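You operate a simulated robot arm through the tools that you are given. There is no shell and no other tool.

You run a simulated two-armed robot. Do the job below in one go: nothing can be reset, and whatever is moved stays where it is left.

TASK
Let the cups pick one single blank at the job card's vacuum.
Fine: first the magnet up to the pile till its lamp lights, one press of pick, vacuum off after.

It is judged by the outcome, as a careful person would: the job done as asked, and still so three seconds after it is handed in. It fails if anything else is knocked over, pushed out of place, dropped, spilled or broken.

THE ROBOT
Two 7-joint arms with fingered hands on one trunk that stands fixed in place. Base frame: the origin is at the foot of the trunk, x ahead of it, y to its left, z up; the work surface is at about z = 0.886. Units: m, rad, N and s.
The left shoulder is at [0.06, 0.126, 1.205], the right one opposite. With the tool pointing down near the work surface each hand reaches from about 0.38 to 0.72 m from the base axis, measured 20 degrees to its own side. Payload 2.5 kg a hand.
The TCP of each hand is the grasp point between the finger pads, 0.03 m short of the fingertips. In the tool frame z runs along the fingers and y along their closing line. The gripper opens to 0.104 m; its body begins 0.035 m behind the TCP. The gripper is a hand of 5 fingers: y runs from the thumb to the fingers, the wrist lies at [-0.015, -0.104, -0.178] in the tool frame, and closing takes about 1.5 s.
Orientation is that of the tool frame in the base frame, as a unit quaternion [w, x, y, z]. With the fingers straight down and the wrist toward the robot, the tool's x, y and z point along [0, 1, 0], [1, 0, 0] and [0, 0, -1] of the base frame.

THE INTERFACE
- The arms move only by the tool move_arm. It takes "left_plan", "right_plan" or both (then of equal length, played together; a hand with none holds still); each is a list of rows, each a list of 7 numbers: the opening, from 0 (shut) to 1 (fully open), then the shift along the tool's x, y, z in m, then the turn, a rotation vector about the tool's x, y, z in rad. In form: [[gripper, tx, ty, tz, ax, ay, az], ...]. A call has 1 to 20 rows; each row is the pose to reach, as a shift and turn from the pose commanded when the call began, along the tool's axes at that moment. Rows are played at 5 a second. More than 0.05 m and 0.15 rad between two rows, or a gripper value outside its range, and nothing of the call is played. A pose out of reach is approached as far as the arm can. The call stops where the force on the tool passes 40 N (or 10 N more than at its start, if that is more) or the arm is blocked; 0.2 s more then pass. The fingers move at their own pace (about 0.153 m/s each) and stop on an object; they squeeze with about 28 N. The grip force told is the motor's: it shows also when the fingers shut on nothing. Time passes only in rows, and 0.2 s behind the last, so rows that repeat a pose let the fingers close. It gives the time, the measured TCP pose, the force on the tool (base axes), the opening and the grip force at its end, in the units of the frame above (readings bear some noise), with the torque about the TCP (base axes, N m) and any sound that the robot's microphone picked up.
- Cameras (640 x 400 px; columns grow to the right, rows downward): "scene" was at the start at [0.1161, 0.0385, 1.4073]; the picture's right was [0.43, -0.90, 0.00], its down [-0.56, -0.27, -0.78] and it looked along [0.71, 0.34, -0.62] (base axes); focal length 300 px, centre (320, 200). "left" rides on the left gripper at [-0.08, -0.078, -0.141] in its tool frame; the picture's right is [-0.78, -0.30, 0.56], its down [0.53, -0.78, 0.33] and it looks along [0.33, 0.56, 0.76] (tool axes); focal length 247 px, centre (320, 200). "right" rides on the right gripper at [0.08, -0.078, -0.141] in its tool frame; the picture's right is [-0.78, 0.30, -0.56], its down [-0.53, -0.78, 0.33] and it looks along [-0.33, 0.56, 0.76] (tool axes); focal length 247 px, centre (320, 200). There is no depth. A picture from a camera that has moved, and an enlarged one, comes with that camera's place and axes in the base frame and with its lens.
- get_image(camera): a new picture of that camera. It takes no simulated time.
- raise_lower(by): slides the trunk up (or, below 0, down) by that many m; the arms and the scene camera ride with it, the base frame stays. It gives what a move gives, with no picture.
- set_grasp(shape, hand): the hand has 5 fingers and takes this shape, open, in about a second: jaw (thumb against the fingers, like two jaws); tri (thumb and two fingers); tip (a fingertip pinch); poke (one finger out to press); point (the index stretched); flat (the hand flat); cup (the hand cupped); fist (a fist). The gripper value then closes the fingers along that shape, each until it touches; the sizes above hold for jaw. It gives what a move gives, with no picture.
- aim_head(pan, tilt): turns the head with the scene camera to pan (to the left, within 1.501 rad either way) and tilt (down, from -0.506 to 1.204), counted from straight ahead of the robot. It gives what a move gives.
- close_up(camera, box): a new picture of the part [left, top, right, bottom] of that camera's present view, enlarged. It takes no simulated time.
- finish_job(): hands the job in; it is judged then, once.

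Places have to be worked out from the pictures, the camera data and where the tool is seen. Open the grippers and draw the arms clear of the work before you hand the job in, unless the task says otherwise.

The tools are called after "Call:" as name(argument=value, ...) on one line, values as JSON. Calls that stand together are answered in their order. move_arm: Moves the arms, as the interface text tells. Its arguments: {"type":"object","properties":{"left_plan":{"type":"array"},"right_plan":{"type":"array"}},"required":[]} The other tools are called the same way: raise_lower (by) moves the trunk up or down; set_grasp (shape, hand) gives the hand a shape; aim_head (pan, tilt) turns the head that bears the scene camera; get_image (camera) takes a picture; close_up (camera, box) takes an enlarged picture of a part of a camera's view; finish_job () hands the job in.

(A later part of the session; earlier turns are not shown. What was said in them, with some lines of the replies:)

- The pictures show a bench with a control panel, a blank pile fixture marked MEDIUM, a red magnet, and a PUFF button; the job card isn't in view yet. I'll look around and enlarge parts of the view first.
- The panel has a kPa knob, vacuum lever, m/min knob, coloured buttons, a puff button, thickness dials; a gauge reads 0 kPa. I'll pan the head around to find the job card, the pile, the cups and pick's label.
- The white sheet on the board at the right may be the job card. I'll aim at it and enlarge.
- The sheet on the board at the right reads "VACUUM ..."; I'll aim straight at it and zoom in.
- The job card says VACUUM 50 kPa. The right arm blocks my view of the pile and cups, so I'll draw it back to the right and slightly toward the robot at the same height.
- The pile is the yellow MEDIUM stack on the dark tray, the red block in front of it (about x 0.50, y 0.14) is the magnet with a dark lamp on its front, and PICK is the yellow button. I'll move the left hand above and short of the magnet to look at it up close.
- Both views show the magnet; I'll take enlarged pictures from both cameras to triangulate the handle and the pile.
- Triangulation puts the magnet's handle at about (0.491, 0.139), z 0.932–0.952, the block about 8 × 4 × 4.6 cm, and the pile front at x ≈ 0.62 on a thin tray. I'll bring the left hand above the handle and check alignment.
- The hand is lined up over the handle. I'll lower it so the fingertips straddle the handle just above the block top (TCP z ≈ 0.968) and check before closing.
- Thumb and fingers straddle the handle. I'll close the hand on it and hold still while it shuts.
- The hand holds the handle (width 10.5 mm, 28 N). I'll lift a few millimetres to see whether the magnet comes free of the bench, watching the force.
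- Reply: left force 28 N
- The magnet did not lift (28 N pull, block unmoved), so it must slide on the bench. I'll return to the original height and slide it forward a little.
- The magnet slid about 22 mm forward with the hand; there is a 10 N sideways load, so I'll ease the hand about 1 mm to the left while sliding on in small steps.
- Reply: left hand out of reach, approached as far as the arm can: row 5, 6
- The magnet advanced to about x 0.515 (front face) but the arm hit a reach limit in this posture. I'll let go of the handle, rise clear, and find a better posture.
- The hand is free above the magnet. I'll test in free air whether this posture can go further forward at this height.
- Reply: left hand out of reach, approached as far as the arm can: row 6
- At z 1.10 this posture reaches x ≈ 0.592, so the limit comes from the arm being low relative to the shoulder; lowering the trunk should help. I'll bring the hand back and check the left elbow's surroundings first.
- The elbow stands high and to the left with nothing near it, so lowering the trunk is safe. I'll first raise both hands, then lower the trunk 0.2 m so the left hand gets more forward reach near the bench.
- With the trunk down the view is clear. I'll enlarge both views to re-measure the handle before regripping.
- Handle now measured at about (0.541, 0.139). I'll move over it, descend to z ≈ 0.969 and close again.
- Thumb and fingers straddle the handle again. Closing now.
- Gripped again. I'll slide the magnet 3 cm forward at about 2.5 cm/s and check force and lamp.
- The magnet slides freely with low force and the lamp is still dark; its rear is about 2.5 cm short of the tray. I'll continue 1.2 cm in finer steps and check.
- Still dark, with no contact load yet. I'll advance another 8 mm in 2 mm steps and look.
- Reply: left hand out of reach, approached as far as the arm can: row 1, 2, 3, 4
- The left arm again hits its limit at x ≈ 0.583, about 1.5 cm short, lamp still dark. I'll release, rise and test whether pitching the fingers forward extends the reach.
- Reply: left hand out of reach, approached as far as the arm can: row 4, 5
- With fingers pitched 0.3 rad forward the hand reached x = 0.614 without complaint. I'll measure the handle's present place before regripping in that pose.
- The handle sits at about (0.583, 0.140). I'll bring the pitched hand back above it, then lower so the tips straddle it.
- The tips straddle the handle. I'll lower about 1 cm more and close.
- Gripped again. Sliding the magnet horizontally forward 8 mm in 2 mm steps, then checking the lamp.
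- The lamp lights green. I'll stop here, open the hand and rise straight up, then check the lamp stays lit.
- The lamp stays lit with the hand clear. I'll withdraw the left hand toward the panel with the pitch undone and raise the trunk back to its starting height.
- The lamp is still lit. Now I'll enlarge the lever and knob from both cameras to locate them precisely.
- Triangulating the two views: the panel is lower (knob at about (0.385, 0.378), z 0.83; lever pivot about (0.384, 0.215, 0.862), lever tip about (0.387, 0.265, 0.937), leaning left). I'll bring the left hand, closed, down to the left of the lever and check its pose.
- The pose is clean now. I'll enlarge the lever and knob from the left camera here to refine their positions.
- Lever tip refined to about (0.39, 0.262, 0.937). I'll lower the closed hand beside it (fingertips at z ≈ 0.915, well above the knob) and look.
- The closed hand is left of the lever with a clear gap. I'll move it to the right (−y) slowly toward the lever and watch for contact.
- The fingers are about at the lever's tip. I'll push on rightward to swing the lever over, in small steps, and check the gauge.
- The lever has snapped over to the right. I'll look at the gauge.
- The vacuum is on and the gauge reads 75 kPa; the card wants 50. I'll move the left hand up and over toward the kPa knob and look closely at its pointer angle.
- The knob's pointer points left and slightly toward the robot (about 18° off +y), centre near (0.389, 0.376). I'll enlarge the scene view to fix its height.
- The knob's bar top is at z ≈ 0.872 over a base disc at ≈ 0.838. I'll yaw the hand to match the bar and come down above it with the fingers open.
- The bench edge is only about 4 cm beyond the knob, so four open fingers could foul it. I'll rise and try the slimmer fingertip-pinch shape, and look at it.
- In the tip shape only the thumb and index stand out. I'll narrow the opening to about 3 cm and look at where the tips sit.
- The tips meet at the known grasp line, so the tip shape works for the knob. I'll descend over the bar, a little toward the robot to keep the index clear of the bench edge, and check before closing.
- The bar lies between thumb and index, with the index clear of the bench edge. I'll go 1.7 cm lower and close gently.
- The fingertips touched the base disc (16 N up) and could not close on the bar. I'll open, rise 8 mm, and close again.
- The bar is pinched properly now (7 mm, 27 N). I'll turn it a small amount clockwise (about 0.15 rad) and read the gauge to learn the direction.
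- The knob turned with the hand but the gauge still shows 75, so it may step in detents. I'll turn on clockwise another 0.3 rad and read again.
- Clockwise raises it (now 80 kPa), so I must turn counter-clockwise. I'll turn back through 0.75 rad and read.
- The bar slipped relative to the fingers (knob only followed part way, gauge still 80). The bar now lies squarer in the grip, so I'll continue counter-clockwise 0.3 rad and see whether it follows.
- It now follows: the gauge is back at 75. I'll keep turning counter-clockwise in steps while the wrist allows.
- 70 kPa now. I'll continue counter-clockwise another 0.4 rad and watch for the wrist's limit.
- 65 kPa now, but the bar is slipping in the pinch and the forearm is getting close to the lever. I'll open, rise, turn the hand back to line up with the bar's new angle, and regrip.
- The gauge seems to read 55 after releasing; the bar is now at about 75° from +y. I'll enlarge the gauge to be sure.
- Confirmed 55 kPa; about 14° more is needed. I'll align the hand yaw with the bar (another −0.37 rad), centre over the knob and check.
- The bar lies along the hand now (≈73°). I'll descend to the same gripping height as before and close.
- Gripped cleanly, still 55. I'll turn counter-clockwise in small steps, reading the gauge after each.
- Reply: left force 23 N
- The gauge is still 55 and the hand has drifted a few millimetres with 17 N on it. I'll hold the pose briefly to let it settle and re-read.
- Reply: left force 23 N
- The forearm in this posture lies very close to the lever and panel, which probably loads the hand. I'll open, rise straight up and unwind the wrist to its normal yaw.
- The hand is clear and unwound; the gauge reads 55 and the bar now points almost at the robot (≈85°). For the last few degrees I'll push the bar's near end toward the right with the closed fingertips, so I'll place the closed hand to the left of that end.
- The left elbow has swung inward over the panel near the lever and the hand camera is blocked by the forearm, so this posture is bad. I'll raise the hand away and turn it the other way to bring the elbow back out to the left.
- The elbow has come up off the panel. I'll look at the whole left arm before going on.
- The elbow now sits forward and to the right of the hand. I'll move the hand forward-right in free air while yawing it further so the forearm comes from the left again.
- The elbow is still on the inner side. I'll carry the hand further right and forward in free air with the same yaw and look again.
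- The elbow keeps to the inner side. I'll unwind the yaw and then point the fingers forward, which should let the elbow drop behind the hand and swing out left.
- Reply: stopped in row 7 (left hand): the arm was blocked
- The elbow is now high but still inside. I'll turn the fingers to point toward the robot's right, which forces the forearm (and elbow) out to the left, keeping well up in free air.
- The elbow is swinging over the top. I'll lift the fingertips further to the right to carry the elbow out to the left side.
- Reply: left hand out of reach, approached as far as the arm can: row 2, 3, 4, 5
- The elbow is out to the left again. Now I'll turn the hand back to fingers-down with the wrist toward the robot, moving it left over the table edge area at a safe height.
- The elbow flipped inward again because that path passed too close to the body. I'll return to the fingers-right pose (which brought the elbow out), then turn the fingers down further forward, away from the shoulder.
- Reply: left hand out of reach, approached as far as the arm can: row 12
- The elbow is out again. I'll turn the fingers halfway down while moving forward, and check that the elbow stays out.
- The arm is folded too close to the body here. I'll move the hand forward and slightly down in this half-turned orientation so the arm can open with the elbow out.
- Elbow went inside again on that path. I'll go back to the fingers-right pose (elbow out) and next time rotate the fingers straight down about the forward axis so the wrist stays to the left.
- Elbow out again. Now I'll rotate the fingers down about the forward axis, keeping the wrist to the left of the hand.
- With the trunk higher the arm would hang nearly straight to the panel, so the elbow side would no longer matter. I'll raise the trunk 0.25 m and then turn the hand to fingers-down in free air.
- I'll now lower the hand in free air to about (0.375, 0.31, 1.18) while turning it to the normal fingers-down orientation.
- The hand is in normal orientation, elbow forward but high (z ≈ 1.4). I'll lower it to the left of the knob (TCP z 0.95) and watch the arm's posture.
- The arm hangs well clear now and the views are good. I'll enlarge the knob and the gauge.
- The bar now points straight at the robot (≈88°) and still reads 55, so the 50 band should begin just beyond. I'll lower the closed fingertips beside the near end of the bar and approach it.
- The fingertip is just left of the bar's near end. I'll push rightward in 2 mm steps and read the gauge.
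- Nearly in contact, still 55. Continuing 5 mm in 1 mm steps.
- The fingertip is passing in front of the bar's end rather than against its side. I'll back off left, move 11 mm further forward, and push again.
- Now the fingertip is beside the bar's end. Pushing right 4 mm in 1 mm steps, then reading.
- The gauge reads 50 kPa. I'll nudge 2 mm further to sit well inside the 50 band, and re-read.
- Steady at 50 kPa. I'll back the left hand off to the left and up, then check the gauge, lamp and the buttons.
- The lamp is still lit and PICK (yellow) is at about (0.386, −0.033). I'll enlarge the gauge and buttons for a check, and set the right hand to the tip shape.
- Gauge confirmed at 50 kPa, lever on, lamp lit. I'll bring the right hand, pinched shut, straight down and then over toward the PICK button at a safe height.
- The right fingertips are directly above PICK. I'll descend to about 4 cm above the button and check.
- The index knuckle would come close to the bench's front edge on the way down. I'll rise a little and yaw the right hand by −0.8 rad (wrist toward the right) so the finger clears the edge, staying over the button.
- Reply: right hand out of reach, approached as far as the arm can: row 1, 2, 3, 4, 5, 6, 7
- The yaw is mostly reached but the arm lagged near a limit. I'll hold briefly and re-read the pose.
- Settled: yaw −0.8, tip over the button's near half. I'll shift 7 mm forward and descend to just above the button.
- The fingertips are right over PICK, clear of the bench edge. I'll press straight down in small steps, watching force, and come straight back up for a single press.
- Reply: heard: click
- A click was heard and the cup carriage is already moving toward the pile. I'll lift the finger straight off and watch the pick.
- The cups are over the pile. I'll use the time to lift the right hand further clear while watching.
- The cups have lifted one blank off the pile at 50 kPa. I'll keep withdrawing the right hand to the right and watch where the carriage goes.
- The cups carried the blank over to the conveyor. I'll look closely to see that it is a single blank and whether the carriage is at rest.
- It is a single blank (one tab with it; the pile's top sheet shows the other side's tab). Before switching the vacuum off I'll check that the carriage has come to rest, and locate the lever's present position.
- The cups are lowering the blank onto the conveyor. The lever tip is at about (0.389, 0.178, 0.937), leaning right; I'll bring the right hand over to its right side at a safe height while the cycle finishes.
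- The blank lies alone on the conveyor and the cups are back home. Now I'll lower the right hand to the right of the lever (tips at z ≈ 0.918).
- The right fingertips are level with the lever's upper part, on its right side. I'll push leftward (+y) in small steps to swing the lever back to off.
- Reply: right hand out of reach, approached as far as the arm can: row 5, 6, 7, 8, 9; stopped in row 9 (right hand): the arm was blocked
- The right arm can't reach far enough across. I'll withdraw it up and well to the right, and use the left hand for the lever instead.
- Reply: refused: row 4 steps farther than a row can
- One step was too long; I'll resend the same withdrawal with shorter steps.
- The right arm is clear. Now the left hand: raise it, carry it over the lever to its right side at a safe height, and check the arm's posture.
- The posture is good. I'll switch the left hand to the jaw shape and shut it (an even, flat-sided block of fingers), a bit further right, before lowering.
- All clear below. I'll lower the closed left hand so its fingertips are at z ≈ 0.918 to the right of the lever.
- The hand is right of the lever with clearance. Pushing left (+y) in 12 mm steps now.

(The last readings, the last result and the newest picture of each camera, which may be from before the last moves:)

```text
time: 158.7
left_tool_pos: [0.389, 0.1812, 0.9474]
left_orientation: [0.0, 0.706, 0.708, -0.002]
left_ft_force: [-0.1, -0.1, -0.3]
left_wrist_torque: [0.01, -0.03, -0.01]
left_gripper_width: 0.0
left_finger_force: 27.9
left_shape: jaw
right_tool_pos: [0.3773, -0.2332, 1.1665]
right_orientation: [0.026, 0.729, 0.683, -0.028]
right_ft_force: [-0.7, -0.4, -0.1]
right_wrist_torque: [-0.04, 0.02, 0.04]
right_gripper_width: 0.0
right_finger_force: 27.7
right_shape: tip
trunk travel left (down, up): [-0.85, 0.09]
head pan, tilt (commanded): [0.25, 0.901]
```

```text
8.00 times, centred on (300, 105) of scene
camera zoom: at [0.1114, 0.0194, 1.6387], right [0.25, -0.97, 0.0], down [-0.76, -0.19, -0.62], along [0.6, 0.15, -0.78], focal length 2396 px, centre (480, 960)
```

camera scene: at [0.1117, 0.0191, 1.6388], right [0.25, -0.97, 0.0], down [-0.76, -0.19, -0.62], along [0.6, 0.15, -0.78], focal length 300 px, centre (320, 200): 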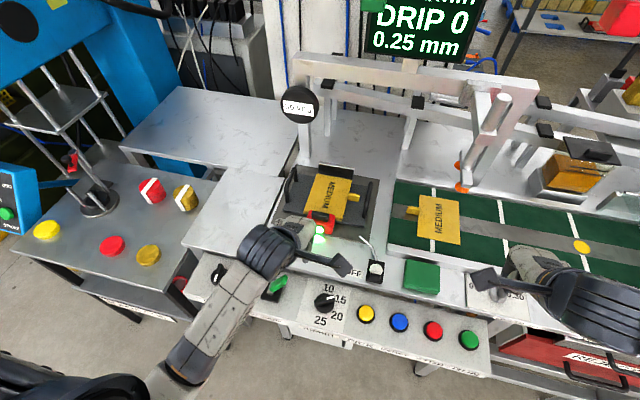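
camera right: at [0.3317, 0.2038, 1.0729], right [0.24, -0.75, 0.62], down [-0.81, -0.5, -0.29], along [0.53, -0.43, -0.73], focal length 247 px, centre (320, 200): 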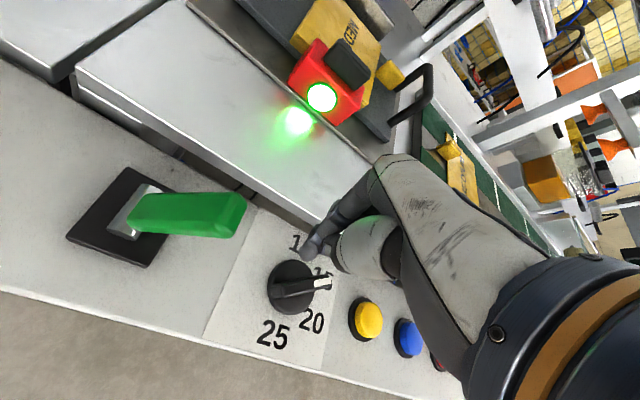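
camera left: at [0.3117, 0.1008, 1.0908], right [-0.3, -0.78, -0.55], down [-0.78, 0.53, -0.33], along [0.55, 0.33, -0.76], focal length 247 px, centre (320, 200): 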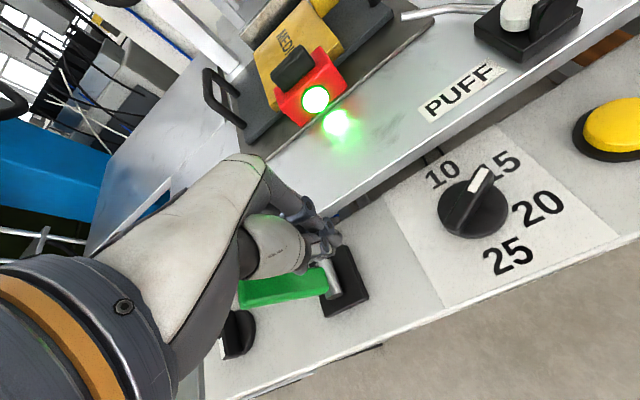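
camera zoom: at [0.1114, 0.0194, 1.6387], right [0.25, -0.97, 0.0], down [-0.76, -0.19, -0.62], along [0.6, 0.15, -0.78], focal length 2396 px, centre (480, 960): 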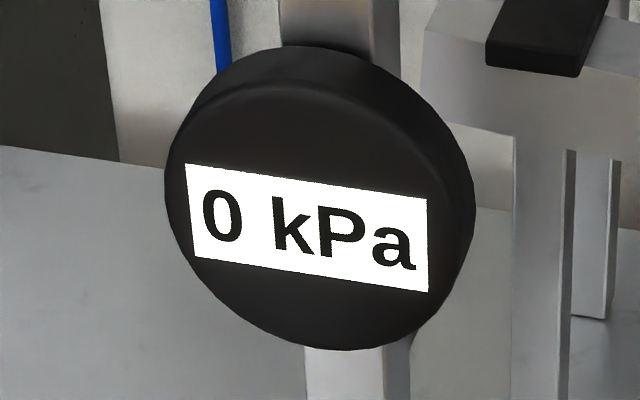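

The gauge reads 0 kPa, so the vacuum is off and the lever leans left again. I'll back the left hand off, raise it clear, and open both hands away from the work.

Call:
move_arm(left_plan=[[0, -0.01, 0, 0, 0, 0, 0], [0, -0.015, 0, -0.03, 0, 0, 0], [0, -0.015, 0, -0.07, 0, 0, 0], [0, -0.015, 0, -0.11, 0, 0, 0], [0, -0.015, 0, -0.15, 0, 0, 0], [0, 0.015, 0, -0.18, 0, 0, 0], [0, 0.05, 0, -0.2, 0, 0, 0], [0, 0.09, 0, -0.2, 0, 0, 0], [0, 0.13, 0, -0.2, 0, 0, 0], [0, 0.17, 0, -0.2, 0, 0, 0], [0.5, 0.19, 0, -0.2, 0, 0, 0], [1, 0.19, 0, -0.2, 0, 0, 0], [1, 0.19, 0, -0.2, 0, 0, 0]], right_plan=[[0, 0, 0, -0.01, 0, 0, 0], [0, 0, 0, -0.02, 0, 0, 0], [0, 0, 0, -0.03, 0, 0, 0], [0, 0, 0, -0.03, 0, 0, 0], [0, 0, 0, -0.03, 0, 0, 0], [0, -0.01, 0, -0.03, 0, 0, 0], [0, -0.02, 0, -0.03, 0, 0, 0], [0, -0.03, 0, -0.03, 0, 0, 0], [0.3, -0.04, 0, -0.03, 0, 0, 0], [0.6, -0.04, 0, -0.03, 0, 0, 0], [1, -0.04, 0, -0.03, 0, 0, 0], [1, -0.04, 0, -0.03, 0, 0, 0], [1, -0.04, 0, -0.03, 0, 0, 0]])

Call:
get_image(camera="scene")

```text
time: 161.4
left_tool_pos: [0.3914, 0.3735, 1.1452]
left_orientation: [0.001, 0.708, 0.707, -0.002]
left_ft_force: [-0.2, -0.6, 0.1]
left_wrist_torque: [-0.01, 0.02, 0.01]
left_gripper_width: 0.1036
left_finger_force: 0.1
left_shape: jaw
right_tool_pos: [0.3743, -0.2686, 1.2009]
right_orientation: [0.028, 0.729, 0.683, -0.029]
right_ft_force: [0.2, 0.1, -0.6]
right_wrist_torque: [0.01, -0.02, -0.03]
right_gripper_width: 0.1034
right_finger_force: 0.1
right_shape: tip
trunk travel left (down, up): [-0.85, 0.09]
head pan, tilt (commanded): [0.25, 0.901]
```

```text
taken
camera scene: at [0.1116, 0.0201, 1.6388], right [0.25, -0.97, 0.0], down [-0.76, -0.19, -0.62], along [0.6, 0.15, -0.78], focal length 300 px, centre (320, 200)
```

scene: 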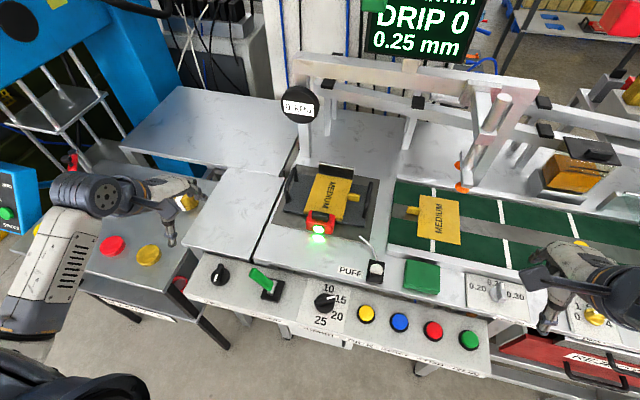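

Everything looks in place; one last close look at the gauge, lever, blank and pile before handing in.

Call:
close_up(camera="scene", box=[190, 80, 510, 350])

Call:
close_up(camera="scene", box=[390, 150, 490, 260])

```text
1.48 times, centred on (350, 215) of scene
camera zoom: at [0.1116, 0.0201, 1.6388], right [0.25, -0.97, 0.0], down [-0.76, -0.19, -0.62], along [0.6, 0.15, -0.78], focal length 444 px, centre (276, 178)
```

zoom: 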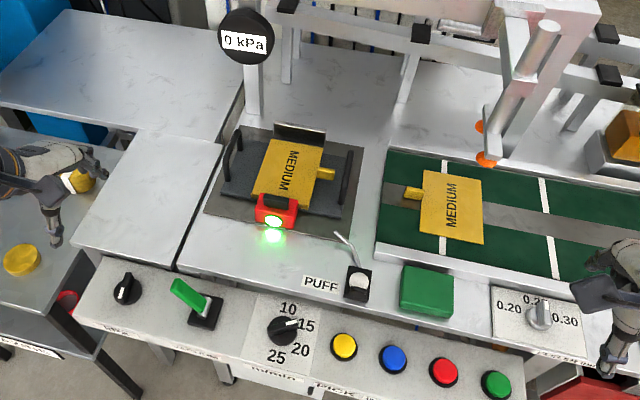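

```text
3.64 times, centred on (440, 205) of scene
camera zoom: at [0.1116, 0.0201, 1.6388], right [0.25, -0.97, 0.0], down [-0.76, -0.19, -0.62], along [0.6, 0.15, -0.78], focal length 1089 px, centre (-116, 182)
```

zoom: 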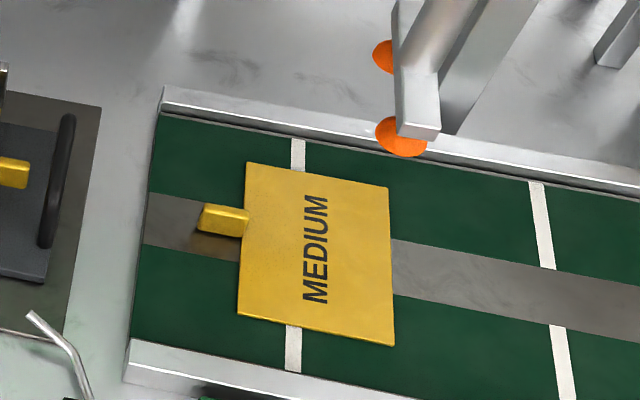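

One single blank lies on the conveyor. The magnet's lamp is lit at the pile, the vacuum is off at 0 kPa, and both hands are open and clear. I'm handing the job in.

Call:
finish_job()

```text
The job is handed in.
```

The cups picked one single blank at 50 kPa, the job card's setting. It now lies alone on the conveyor.

- **Magnet:** I slid it up to the pile until its lamp lit, and the lamp was still lit at the end.
- **Vacuum:** The gauge read 75 kPa when I switched it on. I turned the knob down to 50 kPa, passing through 80 briefly while finding the direction. The gauge read 50 before and during the pick.
- **Pick:** I pressed PICK once and heard one click. The cups lifted one blank, set it on the conveyor and went back to their start position.
- **After:** The vacuum is off and the gauge reads 0 kPa. Both hands are open and clear of the work.

In the last pictures nothing else looked moved or knocked over. I left the kPa knob at the 50 setting.
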